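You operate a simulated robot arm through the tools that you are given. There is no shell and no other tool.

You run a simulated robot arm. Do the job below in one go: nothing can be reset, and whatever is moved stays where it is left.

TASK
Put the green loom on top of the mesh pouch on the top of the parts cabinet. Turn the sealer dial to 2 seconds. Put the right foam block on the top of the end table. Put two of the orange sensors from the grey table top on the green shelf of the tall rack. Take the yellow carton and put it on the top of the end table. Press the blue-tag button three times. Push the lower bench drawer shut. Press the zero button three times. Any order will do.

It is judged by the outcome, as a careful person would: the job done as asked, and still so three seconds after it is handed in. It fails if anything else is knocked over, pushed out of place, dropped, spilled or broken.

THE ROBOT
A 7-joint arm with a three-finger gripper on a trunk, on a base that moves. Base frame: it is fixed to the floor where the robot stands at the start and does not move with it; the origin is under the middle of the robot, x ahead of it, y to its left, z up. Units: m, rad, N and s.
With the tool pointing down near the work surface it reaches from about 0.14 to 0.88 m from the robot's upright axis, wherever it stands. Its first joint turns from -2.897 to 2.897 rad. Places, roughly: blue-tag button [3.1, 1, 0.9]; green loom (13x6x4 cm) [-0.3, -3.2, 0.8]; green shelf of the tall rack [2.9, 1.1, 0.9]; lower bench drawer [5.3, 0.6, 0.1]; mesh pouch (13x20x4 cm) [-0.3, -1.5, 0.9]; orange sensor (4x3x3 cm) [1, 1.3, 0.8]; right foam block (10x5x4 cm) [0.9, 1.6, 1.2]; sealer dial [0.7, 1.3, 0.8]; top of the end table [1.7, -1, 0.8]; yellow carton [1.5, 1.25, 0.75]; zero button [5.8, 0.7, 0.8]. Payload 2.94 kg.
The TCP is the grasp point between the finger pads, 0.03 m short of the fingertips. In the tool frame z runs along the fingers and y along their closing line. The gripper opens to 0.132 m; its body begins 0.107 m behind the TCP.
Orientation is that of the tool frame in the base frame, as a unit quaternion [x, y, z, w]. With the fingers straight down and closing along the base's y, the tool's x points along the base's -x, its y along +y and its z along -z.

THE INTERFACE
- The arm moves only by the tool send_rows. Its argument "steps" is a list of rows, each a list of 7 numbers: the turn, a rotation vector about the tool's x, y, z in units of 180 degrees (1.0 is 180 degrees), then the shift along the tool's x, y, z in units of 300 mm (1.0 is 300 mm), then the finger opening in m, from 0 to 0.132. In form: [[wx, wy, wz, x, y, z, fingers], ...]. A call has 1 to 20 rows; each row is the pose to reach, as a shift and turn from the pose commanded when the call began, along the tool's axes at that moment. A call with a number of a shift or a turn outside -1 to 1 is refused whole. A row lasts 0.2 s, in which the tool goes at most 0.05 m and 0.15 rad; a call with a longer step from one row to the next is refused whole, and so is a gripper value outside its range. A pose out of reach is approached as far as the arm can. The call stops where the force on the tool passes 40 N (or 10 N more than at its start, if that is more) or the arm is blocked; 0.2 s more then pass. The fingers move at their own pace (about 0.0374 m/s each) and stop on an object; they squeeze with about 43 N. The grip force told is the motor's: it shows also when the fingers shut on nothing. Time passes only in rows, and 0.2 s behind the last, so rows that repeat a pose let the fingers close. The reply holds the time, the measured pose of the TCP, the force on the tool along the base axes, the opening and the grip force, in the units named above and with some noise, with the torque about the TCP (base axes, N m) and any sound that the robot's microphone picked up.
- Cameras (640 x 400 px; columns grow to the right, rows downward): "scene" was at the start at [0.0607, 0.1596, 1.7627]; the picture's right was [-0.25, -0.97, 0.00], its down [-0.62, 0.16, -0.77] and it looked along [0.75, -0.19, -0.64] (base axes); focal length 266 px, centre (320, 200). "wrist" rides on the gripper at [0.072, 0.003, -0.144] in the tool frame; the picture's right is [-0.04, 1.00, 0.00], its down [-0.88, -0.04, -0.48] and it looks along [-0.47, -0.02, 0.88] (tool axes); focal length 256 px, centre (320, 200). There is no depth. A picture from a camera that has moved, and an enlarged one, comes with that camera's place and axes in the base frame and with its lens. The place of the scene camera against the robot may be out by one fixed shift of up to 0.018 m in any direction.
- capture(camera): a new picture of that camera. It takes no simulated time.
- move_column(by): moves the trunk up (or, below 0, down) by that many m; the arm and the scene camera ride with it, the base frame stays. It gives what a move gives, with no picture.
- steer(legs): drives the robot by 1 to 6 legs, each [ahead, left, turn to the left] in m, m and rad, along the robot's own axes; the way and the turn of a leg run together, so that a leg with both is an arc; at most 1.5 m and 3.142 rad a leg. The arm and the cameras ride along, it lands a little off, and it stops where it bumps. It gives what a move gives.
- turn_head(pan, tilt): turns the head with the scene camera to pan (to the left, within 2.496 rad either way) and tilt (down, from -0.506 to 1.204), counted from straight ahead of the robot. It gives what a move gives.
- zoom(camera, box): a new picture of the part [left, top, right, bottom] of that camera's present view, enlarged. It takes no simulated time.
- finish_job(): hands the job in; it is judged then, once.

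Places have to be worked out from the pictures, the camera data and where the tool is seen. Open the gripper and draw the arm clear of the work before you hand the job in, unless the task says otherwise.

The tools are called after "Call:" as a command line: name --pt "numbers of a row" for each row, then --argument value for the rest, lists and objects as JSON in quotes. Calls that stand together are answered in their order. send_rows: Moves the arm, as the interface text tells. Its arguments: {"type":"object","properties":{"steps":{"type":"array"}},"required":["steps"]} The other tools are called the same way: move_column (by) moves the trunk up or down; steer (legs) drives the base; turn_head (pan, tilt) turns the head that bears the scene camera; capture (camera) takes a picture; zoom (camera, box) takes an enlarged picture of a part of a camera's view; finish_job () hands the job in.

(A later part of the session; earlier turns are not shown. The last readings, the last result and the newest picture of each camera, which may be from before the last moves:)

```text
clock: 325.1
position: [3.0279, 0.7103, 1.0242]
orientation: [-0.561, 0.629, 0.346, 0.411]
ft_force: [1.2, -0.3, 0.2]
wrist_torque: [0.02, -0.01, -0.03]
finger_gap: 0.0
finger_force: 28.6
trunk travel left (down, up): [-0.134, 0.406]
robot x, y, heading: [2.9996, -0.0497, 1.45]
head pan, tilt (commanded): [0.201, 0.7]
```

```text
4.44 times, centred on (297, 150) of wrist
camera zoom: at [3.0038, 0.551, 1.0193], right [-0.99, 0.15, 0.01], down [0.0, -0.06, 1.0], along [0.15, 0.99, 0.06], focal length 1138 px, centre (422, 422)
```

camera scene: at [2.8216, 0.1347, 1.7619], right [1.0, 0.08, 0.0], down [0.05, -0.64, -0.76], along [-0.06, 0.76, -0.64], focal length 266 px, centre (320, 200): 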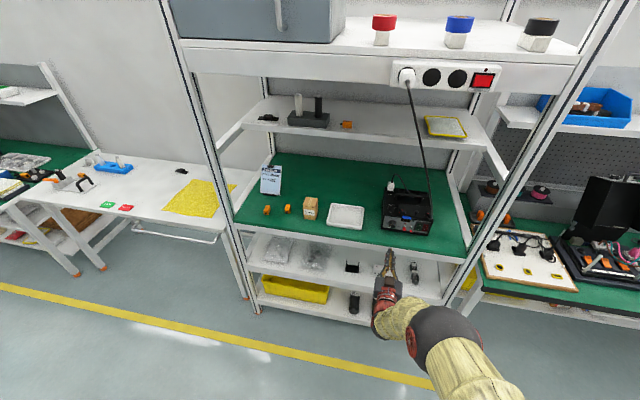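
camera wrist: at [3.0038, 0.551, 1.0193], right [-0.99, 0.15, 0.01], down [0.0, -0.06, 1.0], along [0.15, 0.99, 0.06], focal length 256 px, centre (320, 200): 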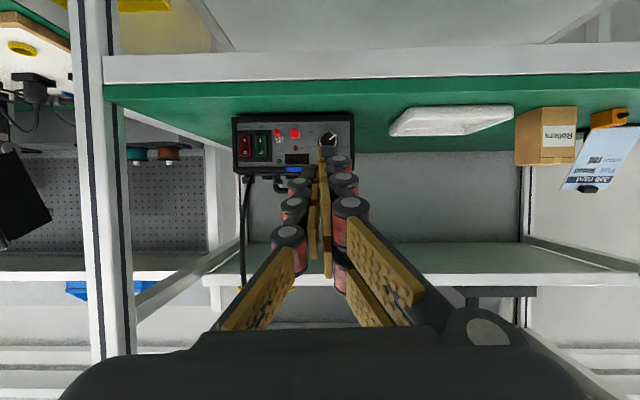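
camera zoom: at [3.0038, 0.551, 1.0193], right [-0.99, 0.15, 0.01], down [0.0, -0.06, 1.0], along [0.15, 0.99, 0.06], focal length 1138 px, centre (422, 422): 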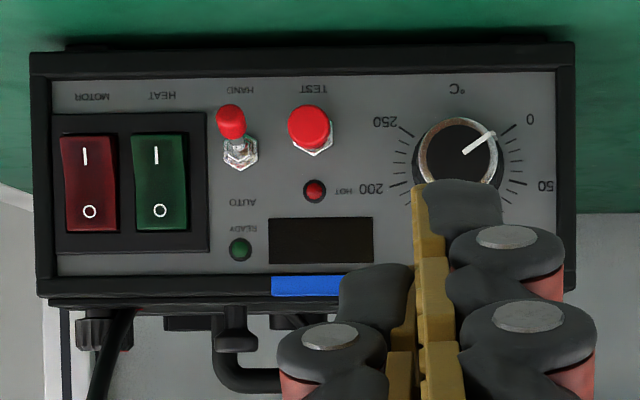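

Button located at about [3.104, 0.954, 0.936]. Advance to ~9 cm in front of it, aligned (TCP u≈2.954, tip at z≈0.936).

Call:
send_rows --pt "0 0 0 0.001 -0.021 0.098 0.0" --pt "0 0 0 0.002 -0.042 0.197 0.0" --pt "0 0 0 0.003 -0.063 0.295 0.0" --pt "0 0 0 0.004 -0.084 0.394 0.0" --pt "0 0 0 0.005 -0.105 0.492 0.0" --pt "0 0 0 0.006 -0.126 0.591 0.0"

Call:
capture --camera "wrist"

Call:
capture --camera "scene"

```text
clock: 326.5
position: [3.0891, 0.8611, 0.9484]
orientation: [-0.562, 0.629, 0.346, 0.411]
ft_force: [0.4, -0.4, 0.2]
wrist_torque: [-0.05, 0.01, -0.02]
finger_gap: 0.0001
finger_force: 28.4
trunk travel left (down, up): [-0.134, 0.406]
robot x, y, heading: [2.9972, -0.0537, 1.456]
head pan, tilt (commanded): [0.201, 0.7]
```

```text
taken
camera wrist: at [3.0643, 0.7041, 0.9431], right [-0.99, 0.15, 0.01], down [0.0, -0.06, 1.0], along [0.15, 0.99, 0.06], focal length 256 px, centre (320, 200)
```

wrist: 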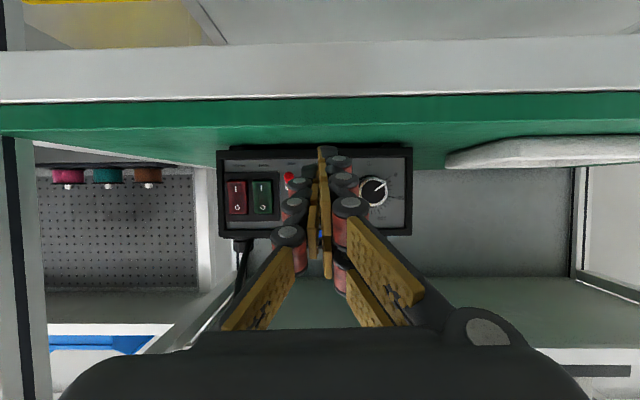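

```text
taken
camera scene: at [2.8078, 0.0154, 1.646], right [1.0, 0.08, 0.0], down [0.05, -0.64, -0.76], along [-0.06, 0.76, -0.64], focal length 266 px, centre (320, 200)
```

scene: 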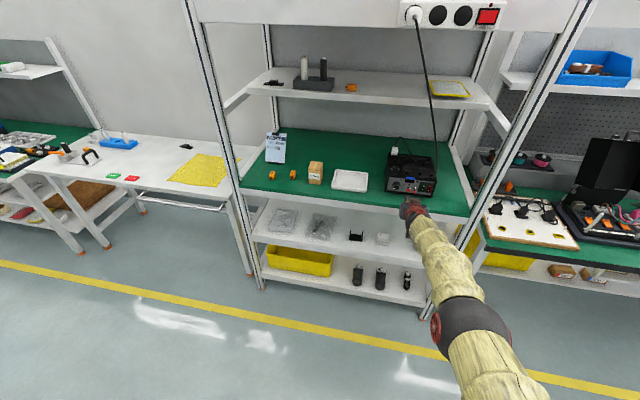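

Reached. Zoom both views to verify alignment of the tip with the button.

Call:
zoom --camera "wrist" --box '[250, 130, 394, 220]'

Call:
zoom --camera "scene" --box '[370, 155, 450, 205]'

```text
4.44 times, centred on (322, 175) of wrist
camera zoom: at [3.0643, 0.7041, 0.9431], right [-0.99, 0.15, 0.01], down [0.0, -0.06, 1.0], along [0.15, 0.99, 0.06], focal length 1138 px, centre (311, 311)
```

zoom: 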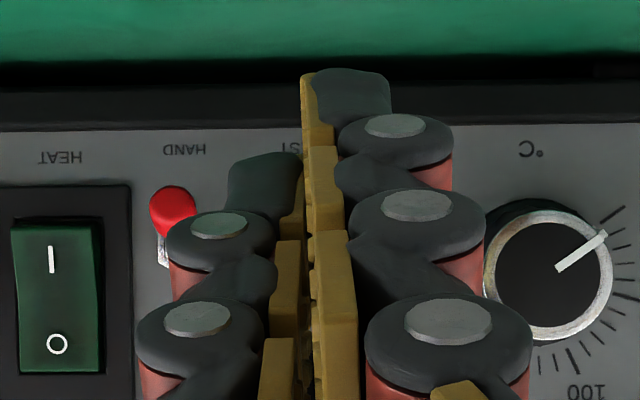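

```text
8.00 times, centred on (410, 180) of scene
camera zoom: at [2.8078, 0.0154, 1.646], right [1.0, 0.08, 0.0], down [0.05, -0.64, -0.76], along [-0.06, 0.76, -0.64], focal length 2126 px, centre (-400, 360)
```

zoom: 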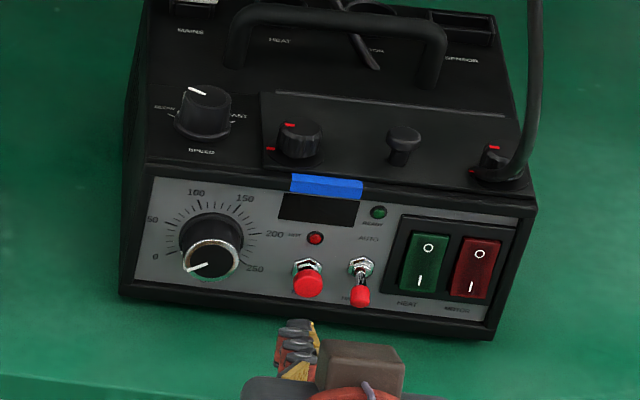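

Alignment is good within 3 mm (tip ~7 cm short). Advance 5 cm along the row normal with a 3 mm lateral correction.

Call:
send_rows --pt "0 0 0 -0.0234 0.0036 0.0503 0.0" --pt "0 0 0 -0.0468 0.0072 0.1006 0.0" --pt "0 0 0 -0.0703 0.0108 0.151 0.0"

Call:
zoom --camera "scene" --box '[370, 155, 450, 205]'

Call:
zoom --camera "wrist" --box '[250, 130, 394, 220]'

```text
clock: 327.3
position: [3.0934, 0.9115, 0.9479]
orientation: [-0.561, 0.629, 0.346, 0.412]
ft_force: [0.0, 0.2, 0.5]
wrist_torque: [-0.03, -0.03, -0.01]
finger_gap: 0.0
finger_force: 28.4
trunk travel left (down, up): [-0.134, 0.406]
robot x, y, heading: [3.0008, -0.056, 1.45]
head pan, tilt (commanded): [0.201, 0.7]
```

```text
8.00 times, centred on (410, 180) of scene
camera zoom: at [2.8078, 0.0156, 1.646], right [1.0, 0.08, 0.0], down [0.05, -0.64, -0.76], along [-0.06, 0.76, -0.64], focal length 2126 px, centre (-400, 360)
```

zoom: 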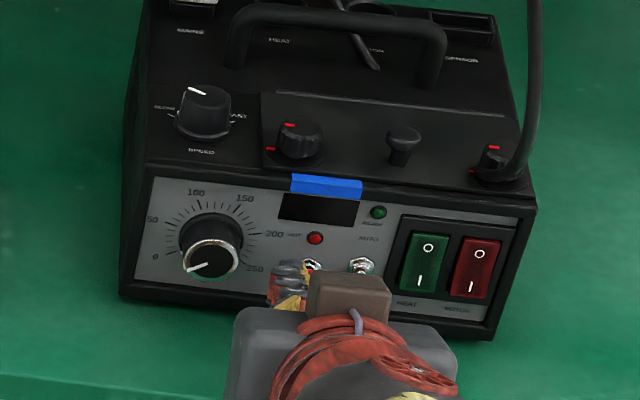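

```text
4.44 times, centred on (322, 175) of wrist
camera zoom: at [3.0684, 0.7538, 0.9438], right [-0.99, 0.15, 0.01], down [0.0, -0.06, 1.0], along [0.15, 0.99, 0.06], focal length 1138 px, centre (311, 311)
```

zoom: 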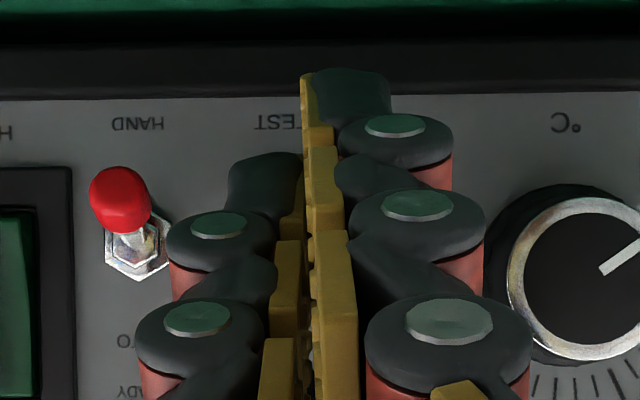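

About 1.5 cm to go. Advance in 3 mm rows, looking for contact force or a click.

Call:
send_rows --pt "0 0 0 -0.0042 0 0.0091 0.0" --pt "0 0 0 -0.0084 0 0.0181 0.0" --pt "0 0 0 -0.0127 0 0.0272 0.0" --pt "0 0 0 -0.0169 0 0.0362 0.0"

```text
clock: 328.3
position: [3.0944, 0.9251, 0.9479]
orientation: [-0.562, 0.629, 0.346, 0.411]
ft_force: [-0.4, -1.4, 0.6]
wrist_torque: [0.01, 0.02, 0.04]
finger_gap: 0.0
finger_force: 28.9
trunk travel left (down, up): [-0.134, 0.406]
robot x, y, heading: [2.9981, -0.0544, 1.451]
head pan, tilt (commanded): [0.201, 0.7]
```

A slight force (−1.4 N) is appearing. Continue in 2 mm rows.

Call:
send_rows --pt "0 0 0 -0.0028 0 0.006 0.0" --pt "0 0 0 -0.0056 0 0.012 0.0" --pt "0 0 0 -0.0084 0 0.018 0.0"

Call:
zoom --camera "wrist" --box '[250, 130, 394, 220]'

```text
clock: 329.1
position: [3.0946, 0.9307, 0.9492]
orientation: [-0.561, 0.63, 0.345, 0.412]
ft_force: [-0.4, -7.7, 1.2]
wrist_torque: [-0.05, -0.01, -0.08]
finger_gap: 0.0001
finger_force: 28.3
trunk travel left (down, up): [-0.134, 0.406]
robot x, y, heading: [2.9993, -0.0562, 1.452]
head pan, tilt (commanded): [0.201, 0.7]
heard: click
```

```text
4.44 times, centred on (322, 175) of wrist
camera zoom: at [3.0697, 0.7716, 0.9448], right [-0.99, 0.15, 0.01], down [0.0, -0.06, 1.0], along [0.15, 0.99, 0.06], focal length 1138 px, centre (311, 311)
```

zoom: 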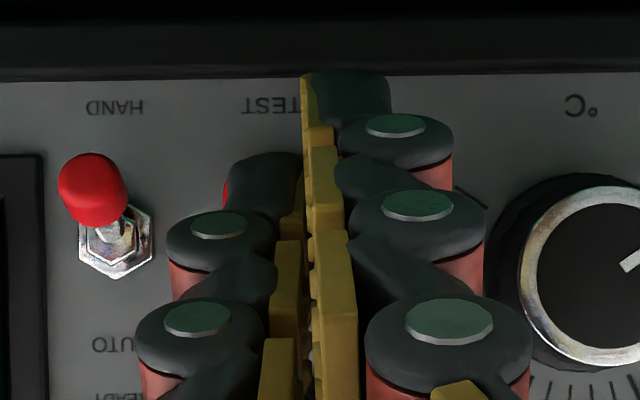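

Click heard: first press registered. Release by backing off 12 mm, then press again.

Call:
send_rows --pt "0 0 0 0.0084 0 -0.0181 0.0" --pt "0 0 0 0.0169 0 -0.0362 0.0" --pt "0 0 0 0.0169 0 -0.0362 0.0" --pt "0 0 0 0.0084 0 -0.0181 0.0" --pt "0 0 0 0.0042 0 -0.009 0.0" --pt "0 0 0 0 0 0 0.0" --pt "0 0 0 0 0 0 0.0"

```text
clock: 330.7
position: [3.0943, 0.9291, 0.9489]
orientation: [-0.562, 0.629, 0.346, 0.411]
ft_force: [-1.8, -7.2, 1.1]
wrist_torque: [-0.02, -0.02, 0.0]
finger_gap: 0.0002
finger_force: 28.3
trunk travel left (down, up): [-0.134, 0.406]
robot x, y, heading: [2.9996, -0.0526, 1.451]
head pan, tilt (commanded): [0.201, 0.7]
heard: click
```

Second click heard. To be sure about counting, release in one call and press in the next.

Call:
send_rows --pt "0 0 0 0.0084 0 -0.0181 0.0" --pt "0 0 0 0.0169 0 -0.0362 0.0" --pt "0 0 0 0.0169 0 -0.0362 0.0"

```text
clock: 331.5
position: [3.0925, 0.9198, 0.9492]
orientation: [-0.562, 0.629, 0.346, 0.411]
ft_force: [-0.2, 0.0, 0.6]
wrist_torque: [0.04, -0.02, -0.01]
finger_gap: 0.0001
finger_force: 28.6
trunk travel left (down, up): [-0.134, 0.406]
robot x, y, heading: [3.0, -0.0534, 1.452]
head pan, tilt (commanded): [0.201, 0.7]
```

No click on release, so each press gives one click: two so far. Press the third time.

Call:
send_rows --pt "0 0 0 -0.0084 0 0.0181 0.0" --pt "0 0 0 -0.0127 0 0.0272 0.0" --pt "0 0 0 -0.0169 0 0.0362 0.0" --pt "0 0 0 -0.0169 0 0.0362 0.0"

```text
clock: 332.5
position: [3.095, 0.9313, 0.95]
orientation: [-0.562, 0.629, 0.346, 0.411]
ft_force: [-2.2, -7.8, 2.1]
wrist_torque: [-0.01, 0.01, -0.04]
finger_gap: 0.0002
finger_force: 28.5
trunk travel left (down, up): [-0.134, 0.406]
robot x, y, heading: [2.998, -0.0521, 1.449]
head pan, tilt (commanded): [0.201, 0.7]
heard: click
```

Third click heard. Withdraw straight back 0.21 m.

Call:
send_rows --pt "0 0 0 0.0169 0 -0.0362 0.0" --pt "0 0 0 0.05 0 -0.108 0.0" --pt "0 0 0 0.11 0 -0.236 0.0" --pt "0 0 0 0.17 0 -0.365 0.0" --pt "0 0 0 0.23 0 -0.494 0.0" --pt "0 0 0 0.29 0 -0.623 0.0"

Call:
capture --camera "wrist"

```text
clock: 333.9
position: [3.0725, 0.7259, 0.9502]
orientation: [-0.549, 0.64, 0.349, 0.408]
ft_force: [-3.5, 0.2, 0.5]
wrist_torque: [-0.11, -0.17, -0.21]
finger_gap: 0.0
finger_force: 29.0
out of reach, approached as far as the arm can: row 3, 4
trunk travel left (down, up): [-0.134, 0.406]
robot x, y, heading: [2.9999, -0.0514, 1.455]
head pan, tilt (commanded): [0.201, 0.7]
```

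```text
taken
camera wrist: at [3.0437, 0.5677, 0.9464], right [-0.98, 0.17, 0.04], down [0.03, -0.07, 1.0], along [0.17, 0.98, 0.06], focal length 256 px, centre (320, 200)
```

wrist: 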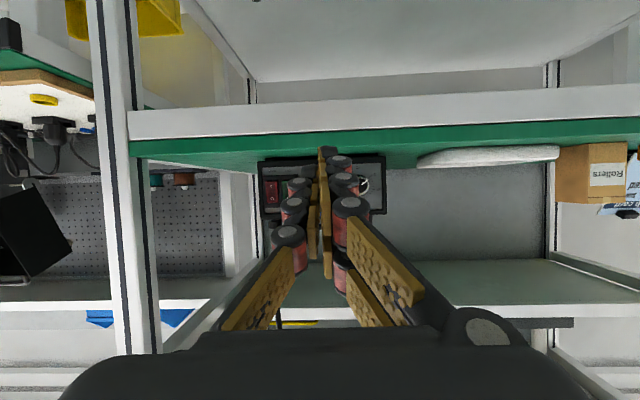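

Back the base away 0.25 m, then bring the tool back to pointing down and the trunk to its original height.

Call:
steer --legs '[[-0.25, 0, 0]]'

Call:
send_rows --pt "0 0.0455 0 -0.05 0 0 0.0" --pt "0 0.091 0 -0.1 0 0 0.0" --pt "0 0.1365 0 -0.15 0 0 0.0" --pt "0 0.182 0 -0.2 0 0 0.0" --pt "0 0.2275 0 -0.25 0 0 0.0" --pt "0 0.273 0 -0.3 0 0 0.0" --pt "0 0.3185 0 -0.35 0 0 0.0" --pt "0 0.361 0 -0.4 0 0 0.0"

Call:
move_column --by 0.116

Call:
turn_head --pan -0.9 --tilt 0.5

Call:
capture --camera "scene"

```text
clock: 335.7
position: [3.0391, 0.4779, 0.9492]
orientation: [-0.562, 0.629, 0.346, 0.411]
ft_force: [-0.6, -0.3, -0.1]
wrist_torque: [0.0, -0.03, 0.0]
finger_gap: 0.0
finger_force: 29.0
trunk travel left (down, up): [-0.134, 0.406]
robot x, y, heading: [2.9685, -0.3019, 1.455]
head pan, tilt (commanded): [0.201, 0.7]
```

```text
clock: 337.5
position: [3.0428, 0.5283, 1.0563]
orientation: [-0.659, 0.752, -0.01, 0.008]
ft_force: [-0.3, -0.7, -0.3]
wrist_torque: [0.06, 0.05, 0.02]
finger_gap: 0.0001
finger_force: 28.9
out of reach, approached as far as the arm can: row 3, 4
trunk travel left (down, up): [-0.134, 0.406]
robot x, y, heading: [2.9657, -0.3041, 1.451]
head pan, tilt (commanded): [0.201, 0.7]
```

```text
clock: 339.0
position: [3.0439, 0.5298, 1.1738]
orientation: [-0.66, 0.751, -0.009, 0.008]
ft_force: [-0.9, 0.8, -0.7]
wrist_torque: [-0.01, -0.02, -0.02]
finger_gap: 0.0
finger_force: 29.0
trunk travel left (down, up): [-0.25, 0.29]
robot x, y, heading: [2.9708, -0.302, 1.453]
head pan, tilt (commanded): [0.201, 0.7]
```

```text
clock: 340.3
position: [3.0438, 0.5287, 1.174]
orientation: [-0.66, 0.751, -0.01, 0.009]
ft_force: [0.0, -0.5, 0.4]
wrist_torque: [-0.03, 0.0, -0.03]
finger_gap: 0.0001
finger_force: 28.6
trunk travel left (down, up): [-0.25, 0.29]
robot x, y, heading: [2.9708, -0.3057, 1.457]
head pan, tilt (commanded): [-0.901, 0.499]
```

```text
taken
camera scene: at [2.8626, -0.2706, 1.7797], right [0.53, -0.85, 0.0], down [-0.41, -0.25, -0.88], along [0.75, 0.46, -0.48], focal length 266 px, centre (320, 200)
```

scene: 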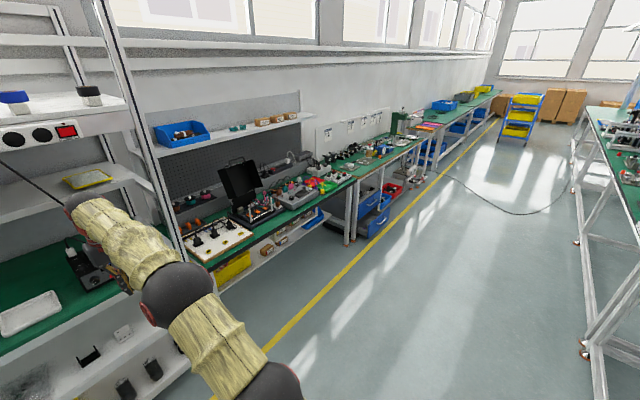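

Retract the arm, then drive along the corridor to the next benches.

Call:
send_rows --pt "0 0 0 0.15 0 0 0.0" --pt "0 0 0 0.3 0 0 0.0" --pt "0 0 0 0.45 0 0 0.0" --pt "0 0 0 0.6 0 0 0.0" --pt "0 0 0 0.75 0 0 0.0" --pt "0 0 0 0.9 0 0 0.0"

Call:
send_rows --pt "0 0 0 0.15 0 0 0.0" --pt "0 0 0 0.3 0 0 0.0" --pt "0 0 0 0.45 0 0 0.0"

Call:
zoom --camera "scene" --box '[290, 90, 450, 250]'

```text
clock: 341.7
position: [3.0113, 0.2581, 1.1748]
orientation: [-0.66, 0.751, -0.01, 0.01]
ft_force: [0.3, -1.0, 0.5]
wrist_torque: [0.06, -0.02, -0.01]
finger_gap: 0.0001
finger_force: 28.7
trunk travel left (down, up): [-0.25, 0.29]
robot x, y, heading: [2.9711, -0.3023, 1.454]
head pan, tilt (commanded): [-0.901, 0.499]
```

```text
clock: 342.5
position: [2.9885, 0.1261, 1.176]
orientation: [-0.659, 0.752, -0.009, 0.009]
ft_force: [-0.7, 0.8, 0.1]
wrist_torque: [-0.03, 0.0, -0.02]
finger_gap: 0.0
finger_force: 28.5
trunk travel left (down, up): [-0.25, 0.29]
robot x, y, heading: [2.969, -0.3046, 1.454]
head pan, tilt (commanded): [-0.901, 0.499]
```

```text
2.50 times, centred on (370, 170) of scene
camera zoom: at [2.8626, -0.2716, 1.7797], right [0.52, -0.85, 0.0], down [-0.41, -0.25, -0.88], along [0.75, 0.46, -0.48], focal length 664 px, centre (195, 275)
```

zoom: 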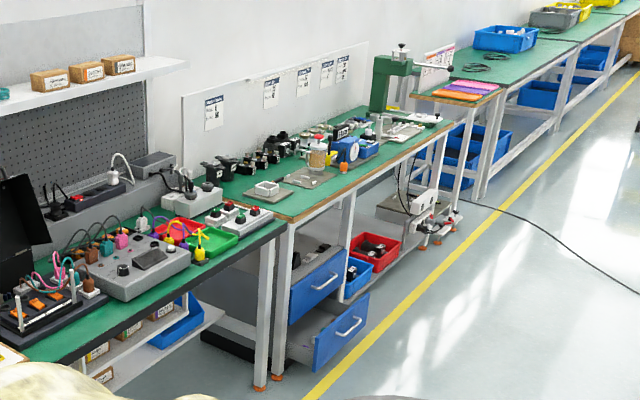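

I see the two blue drawers of the further bench; the lower one is open. Strafe right along the corridor in two legs.

Call:
steer --legs '[[0, -1.1, -0.005], [0, -0.9, -0.005]]'

Call:
turn_head --pan 0.1 --tilt 0.8

Call:
capture --camera "scene"

```text
clock: 352.6
position: [4.9917, -0.1238, 1.1751]
orientation: [-0.654, 0.756, -0.01, 0.008]
ft_force: [-0.8, -0.2, -0.4]
wrist_torque: [0.03, 0.05, 0.01]
finger_gap: 0.0002
finger_force: 28.5
trunk travel left (down, up): [-0.25, 0.29]
robot x, y, heading: [4.9648, -0.5532, 1.44]
head pan, tilt (commanded): [-0.901, 0.499]
```

```text
clock: 353.8
position: [4.9918, -0.1234, 1.1754]
orientation: [-0.655, 0.756, -0.01, 0.009]
ft_force: [0.0, 0.0, 0.6]
wrist_torque: [0.04, 0.01, 0.01]
finger_gap: 0.0
finger_force: 29.0
trunk travel left (down, up): [-0.25, 0.29]
robot x, y, heading: [4.9653, -0.5514, 1.443]
head pan, tilt (commanded): [0.099, 0.799]
```

```text
taken
camera scene: at [4.784, -0.4854, 1.7538], right [1.0, -0.03, 0.0], down [-0.02, -0.72, -0.7], along [0.02, 0.7, -0.72], focal length 266 px, centre (320, 200)
```

scene: 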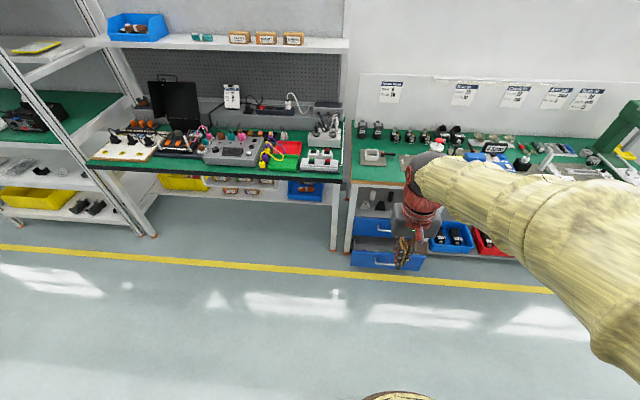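

Zoom on the drawers.

Call:
zoom --camera "scene" --box '[335, 195, 447, 280]'

Call:
capture --camera "wrist"

```text
4.71 times, centred on (391, 238) of scene
camera zoom: at [4.784, -0.4854, 1.7538], right [1.0, -0.03, 0.0], down [-0.02, -0.72, -0.7], along [0.02, 0.7, -0.72], focal length 1251 px, centre (-14, 24)
```

zoom: 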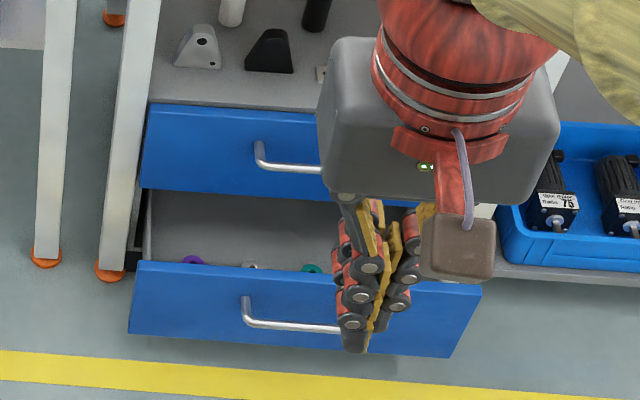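

```text
taken
camera wrist: at [4.9729, -0.1945, 1.32], right [-0.98, 0.19, -0.03], down [0.15, 0.87, 0.48], along [0.11, 0.46, -0.88], focal length 256 px, centre (320, 200)
```

wrist: 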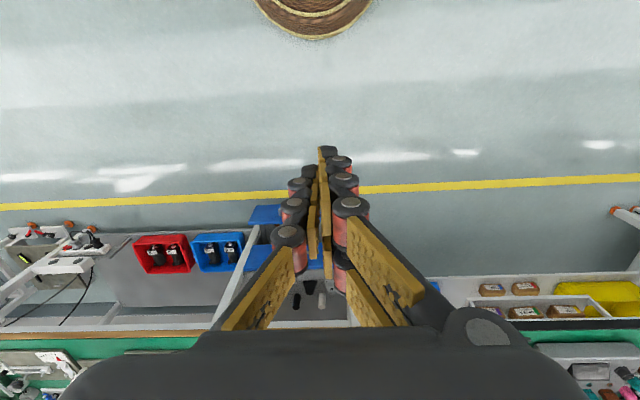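

The lower drawer's front is at about v≈1.12 (z 0.06–0.26), needing ~0.145 m of push to be flush with the upper one (v≈1.265). Position the robot square in front of it.

Call:
steer --legs '[[0.3, -0.16, 0]]'

Call:
turn_head --pan 0.0 --tilt 1.0

Call:
capture --camera "scene"

Call:
capture --camera "wrist"

```text
clock: 356.1
position: [5.1918, 0.1557, 1.176]
orientation: [-0.654, 0.756, -0.01, 0.009]
ft_force: [-0.2, 0.3, 0.2]
wrist_torque: [0.0, 0.05, 0.01]
finger_gap: 0.0001
finger_force: 29.2
trunk travel left (down, up): [-0.25, 0.29]
robot x, y, heading: [5.166, -0.269, 1.438]
head pan, tilt (commanded): [0.099, 0.799]
```

```text
clock: 356.8
position: [5.191, 0.1553, 1.1759]
orientation: [-0.655, 0.756, -0.01, 0.009]
ft_force: [0.0, -0.1, -0.5]
wrist_torque: [0.01, -0.04, 0.01]
finger_gap: 0.0
finger_force: 28.4
trunk travel left (down, up): [-0.25, 0.29]
robot x, y, heading: [5.1648, -0.2757, 1.442]
head pan, tilt (commanded): [0.0, 1.0]
```

```text
taken
camera scene: at [4.9909, -0.2173, 1.7387], right [0.99, -0.13, 0.0], down [-0.11, -0.83, -0.54], along [0.07, 0.54, -0.84], focal length 266 px, centre (320, 200)
```

scene: 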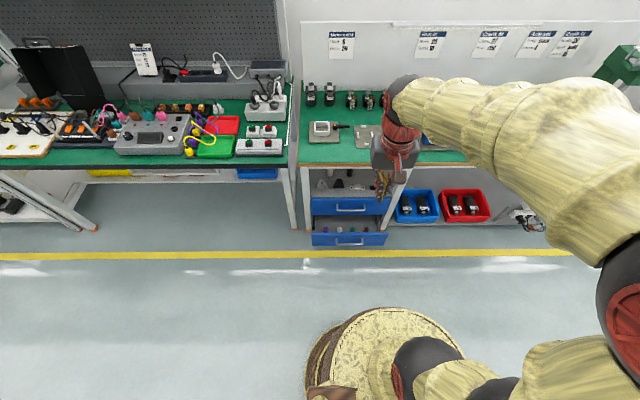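

```text
taken
camera wrist: at [5.1729, 0.0856, 1.32], right [-0.98, 0.19, -0.03], down [0.15, 0.87, 0.48], along [0.11, 0.46, -0.88], focal length 256 px, centre (320, 200)
```

wrist: 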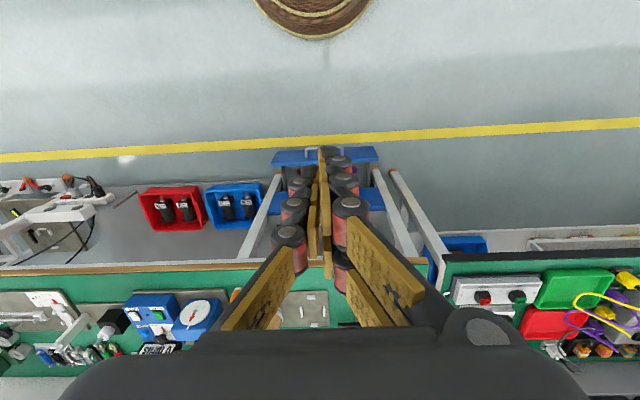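

Lower the trunk fully, then bring the arm down in front of the drawer.

Call:
move_column --by -0.245

Call:
send_rows --pt "0 0 0 0 -0.02 0.15 0.0" --pt "0 0 0 0 -0.04 0.3 0.0" --pt "0 0 0 0 -0.06 0.45 0.0" --pt "0 0 0 0 -0.06 0.6 0.0" --pt "0 0 0 0 -0.06 0.75 0.0" --pt "0 0 0 0 -0.06 0.9 0.0"

Call:
capture --camera "wrist"

Call:
capture --camera "scene"

```text
clock: 359.3
position: [5.1915, 0.157, 0.9312]
orientation: [-0.654, 0.756, -0.01, 0.009]
ft_force: [-0.3, 0.0, -0.9]
wrist_torque: [0.03, -0.03, 0.0]
finger_gap: 0.0001
finger_force: 28.6
trunk travel left (down, up): [-0.005, 0.535]
robot x, y, heading: [5.1662, -0.272, 1.439]
head pan, tilt (commanded): [0.0, 1.0]
```

```text
clock: 360.7
position: [5.2147, 0.1537, 0.6603]
orientation: [-0.655, 0.755, -0.009, 0.009]
ft_force: [0.1, 0.0, 0.3]
wrist_torque: [0.05, 0.0, 0.0]
finger_gap: 0.0
finger_force: 28.5
trunk travel left (down, up): [-0.005, 0.535]
robot x, y, heading: [5.1663, -0.2731, 1.436]
head pan, tilt (commanded): [0.0, 1.0]
```

```text
taken
camera wrist: at [5.1966, 0.0842, 0.8052], right [-0.98, 0.19, -0.03], down [0.15, 0.86, 0.48], along [0.11, 0.47, -0.88], focal length 256 px, centre (320, 200)
```

wrist: 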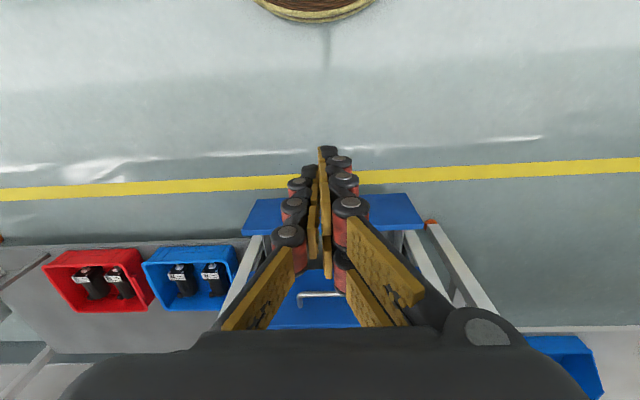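

```text
taken
camera scene: at [4.9909, -0.2178, 1.4936], right [0.99, -0.13, 0.0], down [-0.11, -0.83, -0.54], along [0.07, 0.54, -0.84], focal length 266 px, centre (320, 200)
```

scene: 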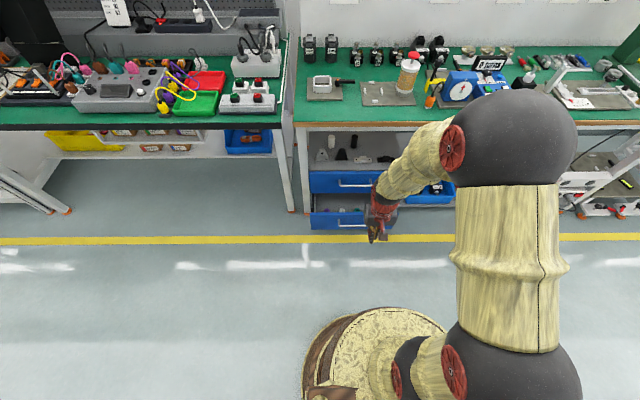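

Go down further while tilting the tool 50° forward.

Call:
send_rows --pt "0 -0.04 0 -0.038 0 0.12 0.0" --pt "0 -0.08 0 -0.076 0 0.24 0.0" --pt "0 -0.12 0 -0.114 0 0.36 0.0" --pt "0 -0.16 0 -0.152 0 0.48 0.0" --pt "0 -0.2 0 -0.19 0 0.6 0.0" --pt "0 -0.24 0 -0.228 0 0.72 0.0" --pt "0 -0.278 0 -0.267 0 0.83 0.0"

Call:
capture --camera "wrist"

Call:
capture --camera "scene"

```text
clock: 362.3
position: [5.2126, 0.2471, 0.4114]
orientation: [-0.606, 0.679, 0.228, 0.346]
ft_force: [-2.3, -5.0, -3.8]
wrist_torque: [0.61, -0.15, 0.04]
finger_gap: 0.0002
finger_force: 28.5
out of reach, approached as far as the arm can: row 3, 4, 5, 6, 7
trunk travel left (down, up): [-0.005, 0.535]
robot x, y, heading: [5.1707, -0.2705, 1.441]
head pan, tilt (commanded): [0.0, 1.0]
```

```text
taken
camera wrist: at [5.1774, 0.0954, 0.4522], right [-0.98, 0.19, -0.08], down [-0.03, 0.23, 0.97], along [0.2, 0.95, -0.22], focal length 256 px, centre (320, 200)
```

wrist: 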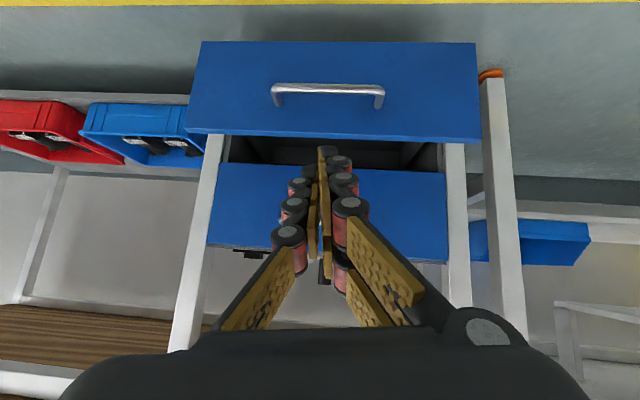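

```text
taken
camera scene: at [4.9907, -0.2166, 1.4931], right [0.99, -0.13, 0.0], down [-0.11, -0.83, -0.54], along [0.07, 0.54, -0.84], focal length 266 px, centre (320, 200)
```

scene: 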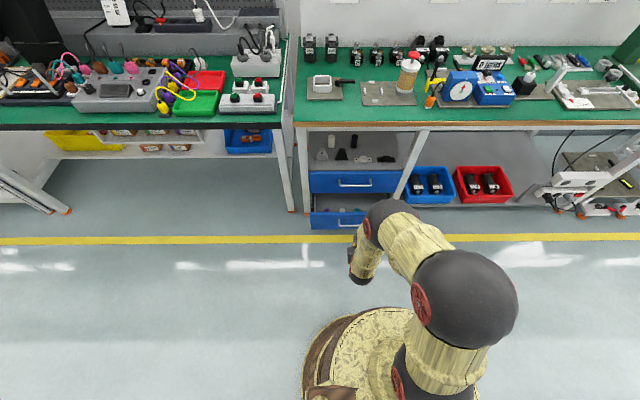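

The drawer front (with handle) is in clear view: panel z≈0.11–0.28, v≈1.095. I will push on the panel just left of the handle (u≈5.02); move to ~3 cm in front of it, straightening the tool.

Call:
send_rows --pt "-0.005 0 0.003 0.024 0.08 0.116 0.0" --pt "-0.01 0 0.006 0.048 0.16 0.233 0.0" --pt "-0.015 0 0.009 0.072 0.24 0.349 0.0" --pt "-0.02 0 0.012 0.097 0.32 0.466 0.0" --pt "-0.025 0 0.015 0.121 0.4 0.582 0.0" --pt "-0.03 -0.004 0.019 0.145 0.481 0.699 0.0"

Call:
capture --camera "wrist"

Call:
capture --camera "scene"

```text
clock: 363.7
position: [5.1082, 0.4032, 0.2325]
orientation: [-0.599, 0.682, 0.278, 0.316]
ft_force: [0.3, 0.2, 0.9]
wrist_torque: [-0.03, 0.0, 0.01]
finger_gap: 0.0
finger_force: 28.5
trunk travel left (down, up): [-0.005, 0.535]
robot x, y, heading: [5.1687, -0.2705, 1.434]
head pan, tilt (commanded): [0.0, 1.0]
```

```text
taken
camera wrist: at [5.084, 0.2494, 0.2711], right [-0.99, 0.15, 0.03], down [0.07, 0.2, 0.98], along [0.14, 0.97, -0.21], focal length 256 px, centre (320, 200)
```

wrist: 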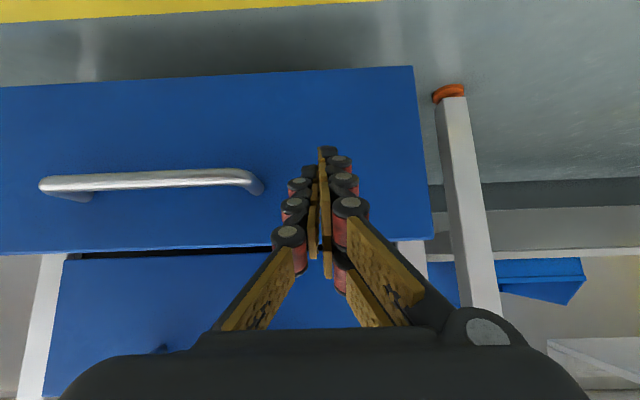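

```text
taken
camera scene: at [4.9911, -0.2176, 1.4936], right [0.99, -0.13, 0.0], down [-0.11, -0.83, -0.54], along [0.07, 0.54, -0.84], focal length 266 px, centre (320, 200)
```

scene: 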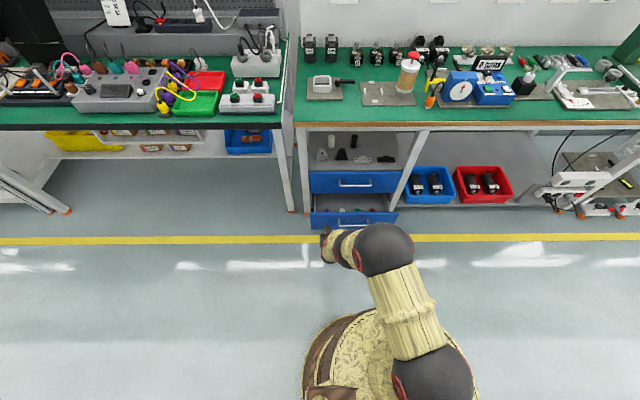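

Tip is about 2.5 cm in front of the panel, beside the handle. Push forward in steps.

Call:
send_rows --pt "0 0 0 -0.043 0 0.051 0.0" --pt "0 0 0 -0.086 0 0.102 0.0" --pt "0 0 0 -0.129 0 0.153 0.0" --pt "0 0 0 -0.173 0 0.204 0.0" --pt "0 0 0 -0.216 0 0.255 0.0"

Call:
capture --camera "wrist"

```text
clock: 364.9
position: [5.1192, 0.5002, 0.236]
orientation: [-0.6, 0.681, 0.279, 0.316]
ft_force: [0.0, 0.7, 1.1]
wrist_torque: [0.04, -0.02, 0.01]
finger_gap: 0.0
finger_force: 28.2
trunk travel left (down, up): [-0.005, 0.535]
robot x, y, heading: [5.1658, -0.2712, 1.446]
head pan, tilt (commanded): [0.0, 1.0]
```

```text
taken
camera wrist: at [5.0946, 0.3459, 0.2728], right [-0.99, 0.15, 0.03], down [0.06, 0.2, 0.98], along [0.14, 0.97, -0.21], focal length 256 px, centre (320, 200)
```

wrist: 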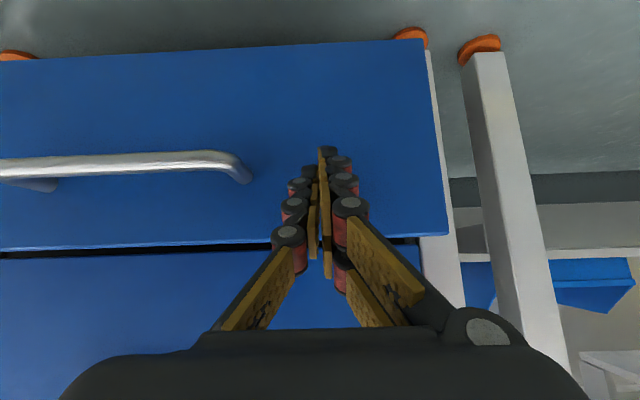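

No force yet. Check the scene to see whether the drawer has moved.

Call:
zoom --camera "scene" --box '[290, 150, 434, 250]'

```text
4.00 times, centred on (362, 200) of scene
camera zoom: at [4.9908, -0.2172, 1.4936], right [0.99, -0.13, 0.0], down [-0.11, -0.83, -0.54], along [0.07, 0.54, -0.84], focal length 1063 px, centre (152, 200)
```

zoom: 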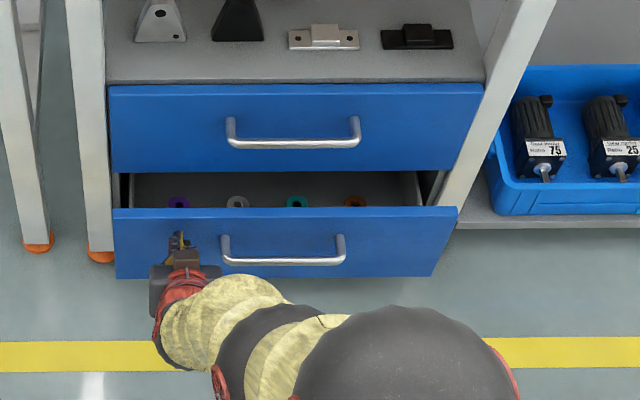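

The drawer has moved in by about 6 cm. Continue pushing.

Call:
send_rows --pt "0 0 0 -0.043 0 0.051 0.0" --pt "0 0 0 -0.086 0 0.102 0.0" --pt "0 0 0 -0.108 0 0.128 0.0"

Call:
zoom --camera "scene" --box '[290, 150, 434, 250]'

```text
clock: 365.7
position: [5.1277, 0.5487, 0.2354]
orientation: [-0.599, 0.681, 0.278, 0.316]
ft_force: [0.3, 0.2, -0.3]
wrist_torque: [-0.03, 0.01, 0.04]
finger_gap: 0.0
finger_force: 28.8
trunk travel left (down, up): [-0.005, 0.535]
robot x, y, heading: [5.1641, -0.2717, 1.436]
head pan, tilt (commanded): [0.0, 1.0]
```

```text
4.00 times, centred on (362, 200) of scene
camera zoom: at [4.9909, -0.2171, 1.4936], right [0.99, -0.13, 0.0], down [-0.11, -0.83, -0.54], along [0.07, 0.54, -0.84], focal length 1063 px, centre (152, 200)
```

zoom: 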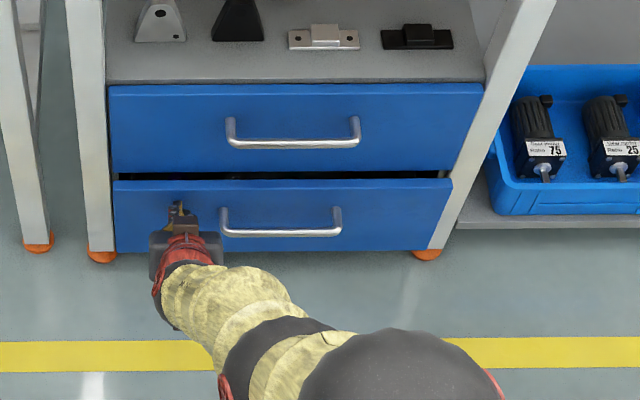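

Nearly shut. Continue in 7 mm rows until the stop is felt.

Call:
send_rows --pt "0 0 0 -0.015 0 0.018 0.0" --pt "0 0 0 -0.03 0 0.036 0.0" --pt "0 0 0 -0.045 0 0.053 0.0" --pt "0 0 0 -0.06 0 0.071 0.0" --pt "0 0 0 -0.075 0 0.089 0.0" --pt "0 0 0 -0.09 0 0.107 0.0"

Call:
zoom --camera "scene" --box '[290, 150, 434, 250]'

```text
clock: 366.9
position: [5.1284, 0.5744, 0.2285]
orientation: [-0.602, 0.681, 0.276, 0.312]
ft_force: [-0.4, -0.7, -0.4]
wrist_torque: [-0.11, 0.04, 0.01]
finger_gap: 0.0
finger_force: 28.5
trunk travel left (down, up): [-0.005, 0.535]
robot x, y, heading: [5.1687, -0.2718, 1.44]
head pan, tilt (commanded): [0.0, 1.0]
stopped in row 5: the force on the tool passed its limit at 52 N (the readings are from after the stop); the commanded pose is now the measured one
```

```text
4.00 times, centred on (362, 200) of scene
camera zoom: at [4.9908, -0.2176, 1.4935], right [0.99, -0.13, 0.0], down [-0.11, -0.83, -0.54], along [0.07, 0.54, -0.84], focal length 1063 px, centre (152, 200)
```

zoom: 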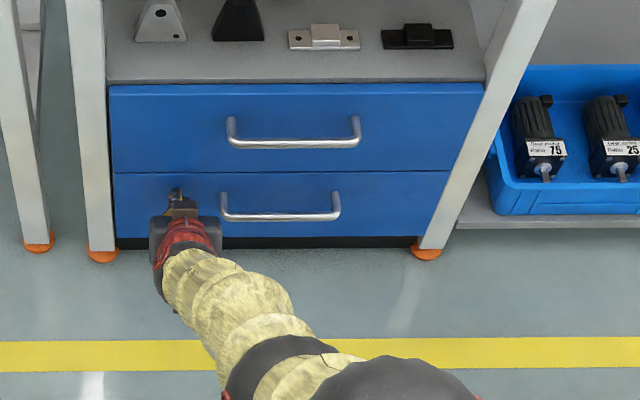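

The drawer is shut flush with the upper one. Withdraw straight back 0.2 m, then check it stays.

Call:
send_rows --pt "0 0 0 0.02 0 -0.023 0.0" --pt "0 0 0 0.1 0 -0.118 0.0" --pt "0 0 0 0.19 0 -0.224 0.0" --pt "0 0 0 0.27 0 -0.319 0.0" --pt "0 0 0 0.35 0 -0.413 0.0"

Call:
zoom --camera "scene" --box '[290, 150, 434, 250]'

Call:
capture --camera "wrist"

```text
clock: 368.1
position: [5.1072, 0.4147, 0.2302]
orientation: [-0.6, 0.682, 0.276, 0.313]
ft_force: [1.2, 1.3, 0.2]
wrist_torque: [-0.12, 0.01, -0.04]
finger_gap: 0.0
finger_force: 28.3
trunk travel left (down, up): [-0.005, 0.535]
robot x, y, heading: [5.1693, -0.2736, 1.44]
head pan, tilt (commanded): [0.0, 1.0]
```

```text
4.00 times, centred on (362, 200) of scene
camera zoom: at [4.9909, -0.2172, 1.4936], right [0.99, -0.13, 0.0], down [-0.11, -0.83, -0.54], along [0.07, 0.54, -0.84], focal length 1063 px, centre (152, 200)
```

zoom: 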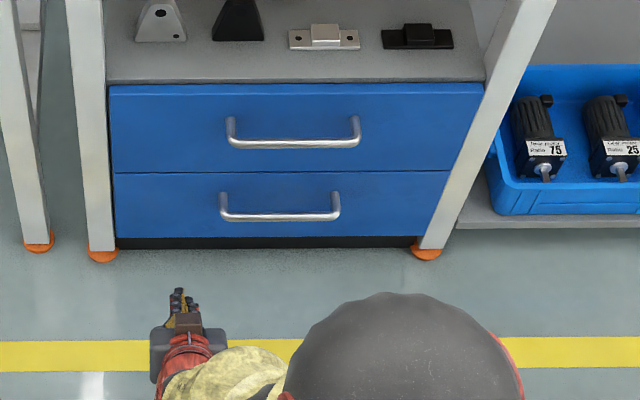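

```text
taken
camera wrist: at [5.0844, 0.2614, 0.2688], right [-0.99, 0.15, 0.03], down [0.06, 0.2, 0.98], along [0.14, 0.97, -0.21], focal length 256 px, centre (320, 200)
```

wrist: 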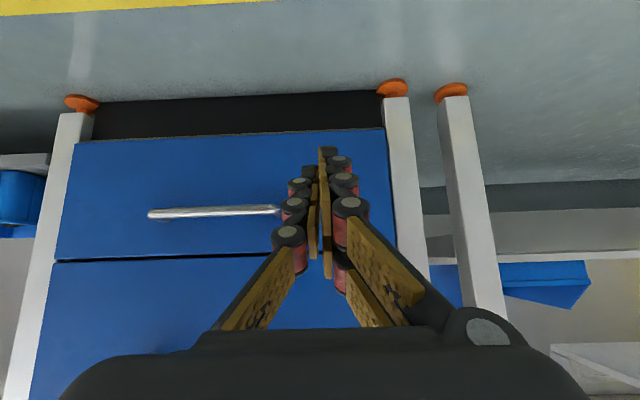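

Drawer stays shut. Back the base 0.15 m, raise the arm, then tilt back to pointing down.

Call:
steer --legs '[[-0.15, 0, 0]]'

Call:
send_rows --pt "0 0 0 -0.11 0 -0.092 0.0" --pt "0 0 0 -0.22 0 -0.185 0.0" --pt "0 0 0 -0.33 0 -0.278 0.0" --pt "0 0 0 -0.44 0 -0.37 0.0" --pt "0 0 0 -0.55 0 -0.463 0.0" --pt "0 0 0 -0.66 0 -0.556 0.0" --pt "0 0 0 -0.76 0 -0.645 0.0"

Call:
send_rows --pt "0 0.04 0 -0.05 0 -0.05 0.0" --pt "0 0.08 0 -0.1 0 -0.1 0.0" --pt "0 0.12 0 -0.15 0 -0.15 0.0" --pt "0 0.16 0 -0.2 0 -0.2 0.0" --pt "0 0.2 0 -0.25 0 -0.25 0.0" --pt "0 0.24 0 -0.3 0 -0.3 0.0" --pt "0 0.278 0 -0.35 0 -0.35 0.0"

Call:
move_column --by 0.245

```text
clock: 369.5
position: [5.0883, 0.2662, 0.2292]
orientation: [-0.601, 0.682, 0.276, 0.313]
ft_force: [-0.4, -0.2, -0.5]
wrist_torque: [-0.01, 0.01, 0.01]
finger_gap: 0.0002
finger_force: 28.8
trunk travel left (down, up): [-0.005, 0.535]
robot x, y, heading: [5.1472, -0.4211, 1.44]
head pan, tilt (commanded): [0.0, 1.0]
```

```text
clock: 371.1
position: [5.0916, 0.2651, 0.5289]
orientation: [-0.602, 0.681, 0.276, 0.313]
ft_force: [-0.7, -0.3, -0.8]
wrist_torque: [0.16, -0.04, -0.03]
finger_gap: 0.0003
finger_force: 28.6
trunk travel left (down, up): [-0.005, 0.535]
robot x, y, heading: [5.1469, -0.4219, 1.437]
head pan, tilt (commanded): [0.0, 1.0]
```

```text
clock: 372.7
position: [5.0867, 0.2562, 0.676]
orientation: [-0.661, 0.75, -0.005, -0.006]
ft_force: [0.1, 0.8, -0.9]
wrist_torque: [0.02, -0.02, 0.02]
finger_gap: 0.0
finger_force: 28.7
out of reach, approached as far as the arm can: row 4, 5
trunk travel left (down, up): [-0.005, 0.535]
robot x, y, heading: [5.1468, -0.4219, 1.443]
head pan, tilt (commanded): [0.0, 1.0]
```

```text
clock: 375.2
position: [5.0867, 0.2569, 0.9209]
orientation: [-0.661, 0.75, -0.004, -0.005]
ft_force: [-0.1, -0.2, 0.4]
wrist_torque: [0.04, 0.01, -0.01]
finger_gap: 0.0
finger_force: 28.4
trunk travel left (down, up): [-0.25, 0.29]
robot x, y, heading: [5.1466, -0.4172, 1.445]
head pan, tilt (commanded): [0.0, 1.0]
```

Raise and retract the arm, then look at the zero-button region.

Call:
send_rows --pt "0 0 0 0.1 0 -0.1 0.0" --pt "0 0 0 0.2 0 -0.2 0.0" --pt "0 0 0 0.3 0 -0.32 0.0" --pt "0 0 0 0.4 0 -0.44 0.0" --pt "0 0 0 0.5 0 -0.56 0.0" --pt "0 0 0 0.6 0 -0.68 0.0" --pt "0 0 0 0.7 0 -0.8 0.0"

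Call:
steer --legs '[[0, -0.4, 0]]'

Call:
turn_head --pan 0.1 --tilt 0.7

Call:
capture --camera "scene"

```text
clock: 376.8
position: [5.0578, 0.0482, 1.1642]
orientation: [-0.662, 0.75, -0.004, -0.005]
ft_force: [-0.5, -0.5, 1.2]
wrist_torque: [0.05, -0.02, 0.01]
finger_gap: 0.0
finger_force: 28.7
trunk travel left (down, up): [-0.25, 0.29]
robot x, y, heading: [5.1456, -0.4202, 1.435]
head pan, tilt (commanded): [0.0, 1.0]
```

```text
clock: 379.3
position: [5.4591, -0.0035, 1.1632]
orientation: [-0.658, 0.753, -0.005, -0.004]
ft_force: [0.3, 0.0, 0.0]
wrist_torque: [0.04, 0.0, -0.01]
finger_gap: 0.0
finger_force: 28.6
trunk travel left (down, up): [-0.25, 0.29]
robot x, y, heading: [5.5442, -0.4733, 1.435]
head pan, tilt (commanded): [0.0, 1.0]
```

```text
clock: 380.1
position: [5.4602, -0.0022, 1.163]
orientation: [-0.659, 0.752, -0.004, -0.004]
ft_force: [-0.3, 0.1, -0.1]
wrist_torque: [0.01, 0.01, -0.04]
finger_gap: 0.0
finger_force: 28.4
trunk travel left (down, up): [-0.25, 0.29]
robot x, y, heading: [5.545, -0.4761, 1.436]
head pan, tilt (commanded): [0.099, 0.7]
```

```text
taken
camera scene: at [5.3645, -0.4031, 1.7619], right [1.0, -0.04, 0.0], down [-0.02, -0.64, -0.76], along [0.03, 0.76, -0.64], focal length 266 px, centre (320, 200)
```

scene: 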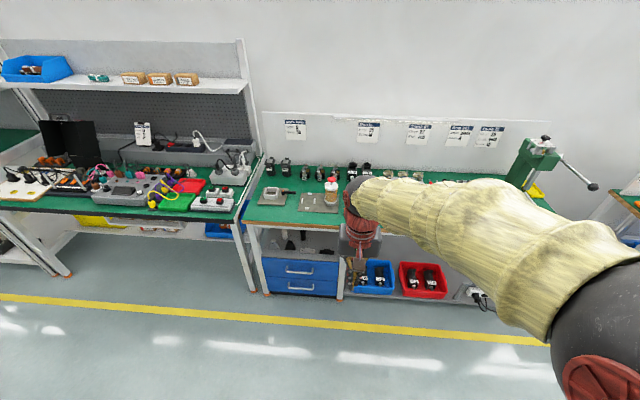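

The arm hides the scale. Shift right 0.45 m to see it from the other side.

Call:
steer --legs '[[0, -0.45, 0.005]]'

Call:
turn_head --pan 0.15 --tilt 0.6

Call:
capture --camera "scene"

```text
clock: 382.9
position: [5.9145, -0.0671, 1.1631]
orientation: [-0.659, 0.752, -0.004, -0.005]
ft_force: [-0.1, -0.4, 0.5]
wrist_torque: [-0.05, 0.03, 0.01]
finger_gap: 0.0001
finger_force: 28.6
trunk travel left (down, up): [-0.25, 0.29]
robot x, y, heading: [6.0024, -0.5384, 1.433]
head pan, tilt (commanded): [0.099, 0.7]
```

```text
clock: 383.5
position: [5.9144, -0.067, 1.1636]
orientation: [-0.659, 0.752, -0.004, -0.003]
ft_force: [0.2, -0.2, -0.2]
wrist_torque: [0.01, -0.02, -0.01]
finger_gap: 0.0001
finger_force: 28.9
trunk travel left (down, up): [-0.25, 0.29]
robot x, y, heading: [6.0001, -0.5361, 1.435]
head pan, tilt (commanded): [0.15, 0.6]
```

```text
taken
camera scene: at [5.8162, -0.4629, 1.7706], right [1.0, 0.01, 0.0], down [0.01, -0.57, -0.82], along [-0.01, 0.82, -0.57], focal length 266 px, centre (320, 200)
```

scene: 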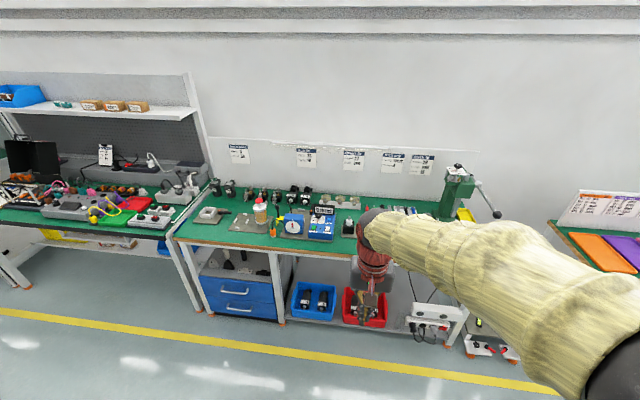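

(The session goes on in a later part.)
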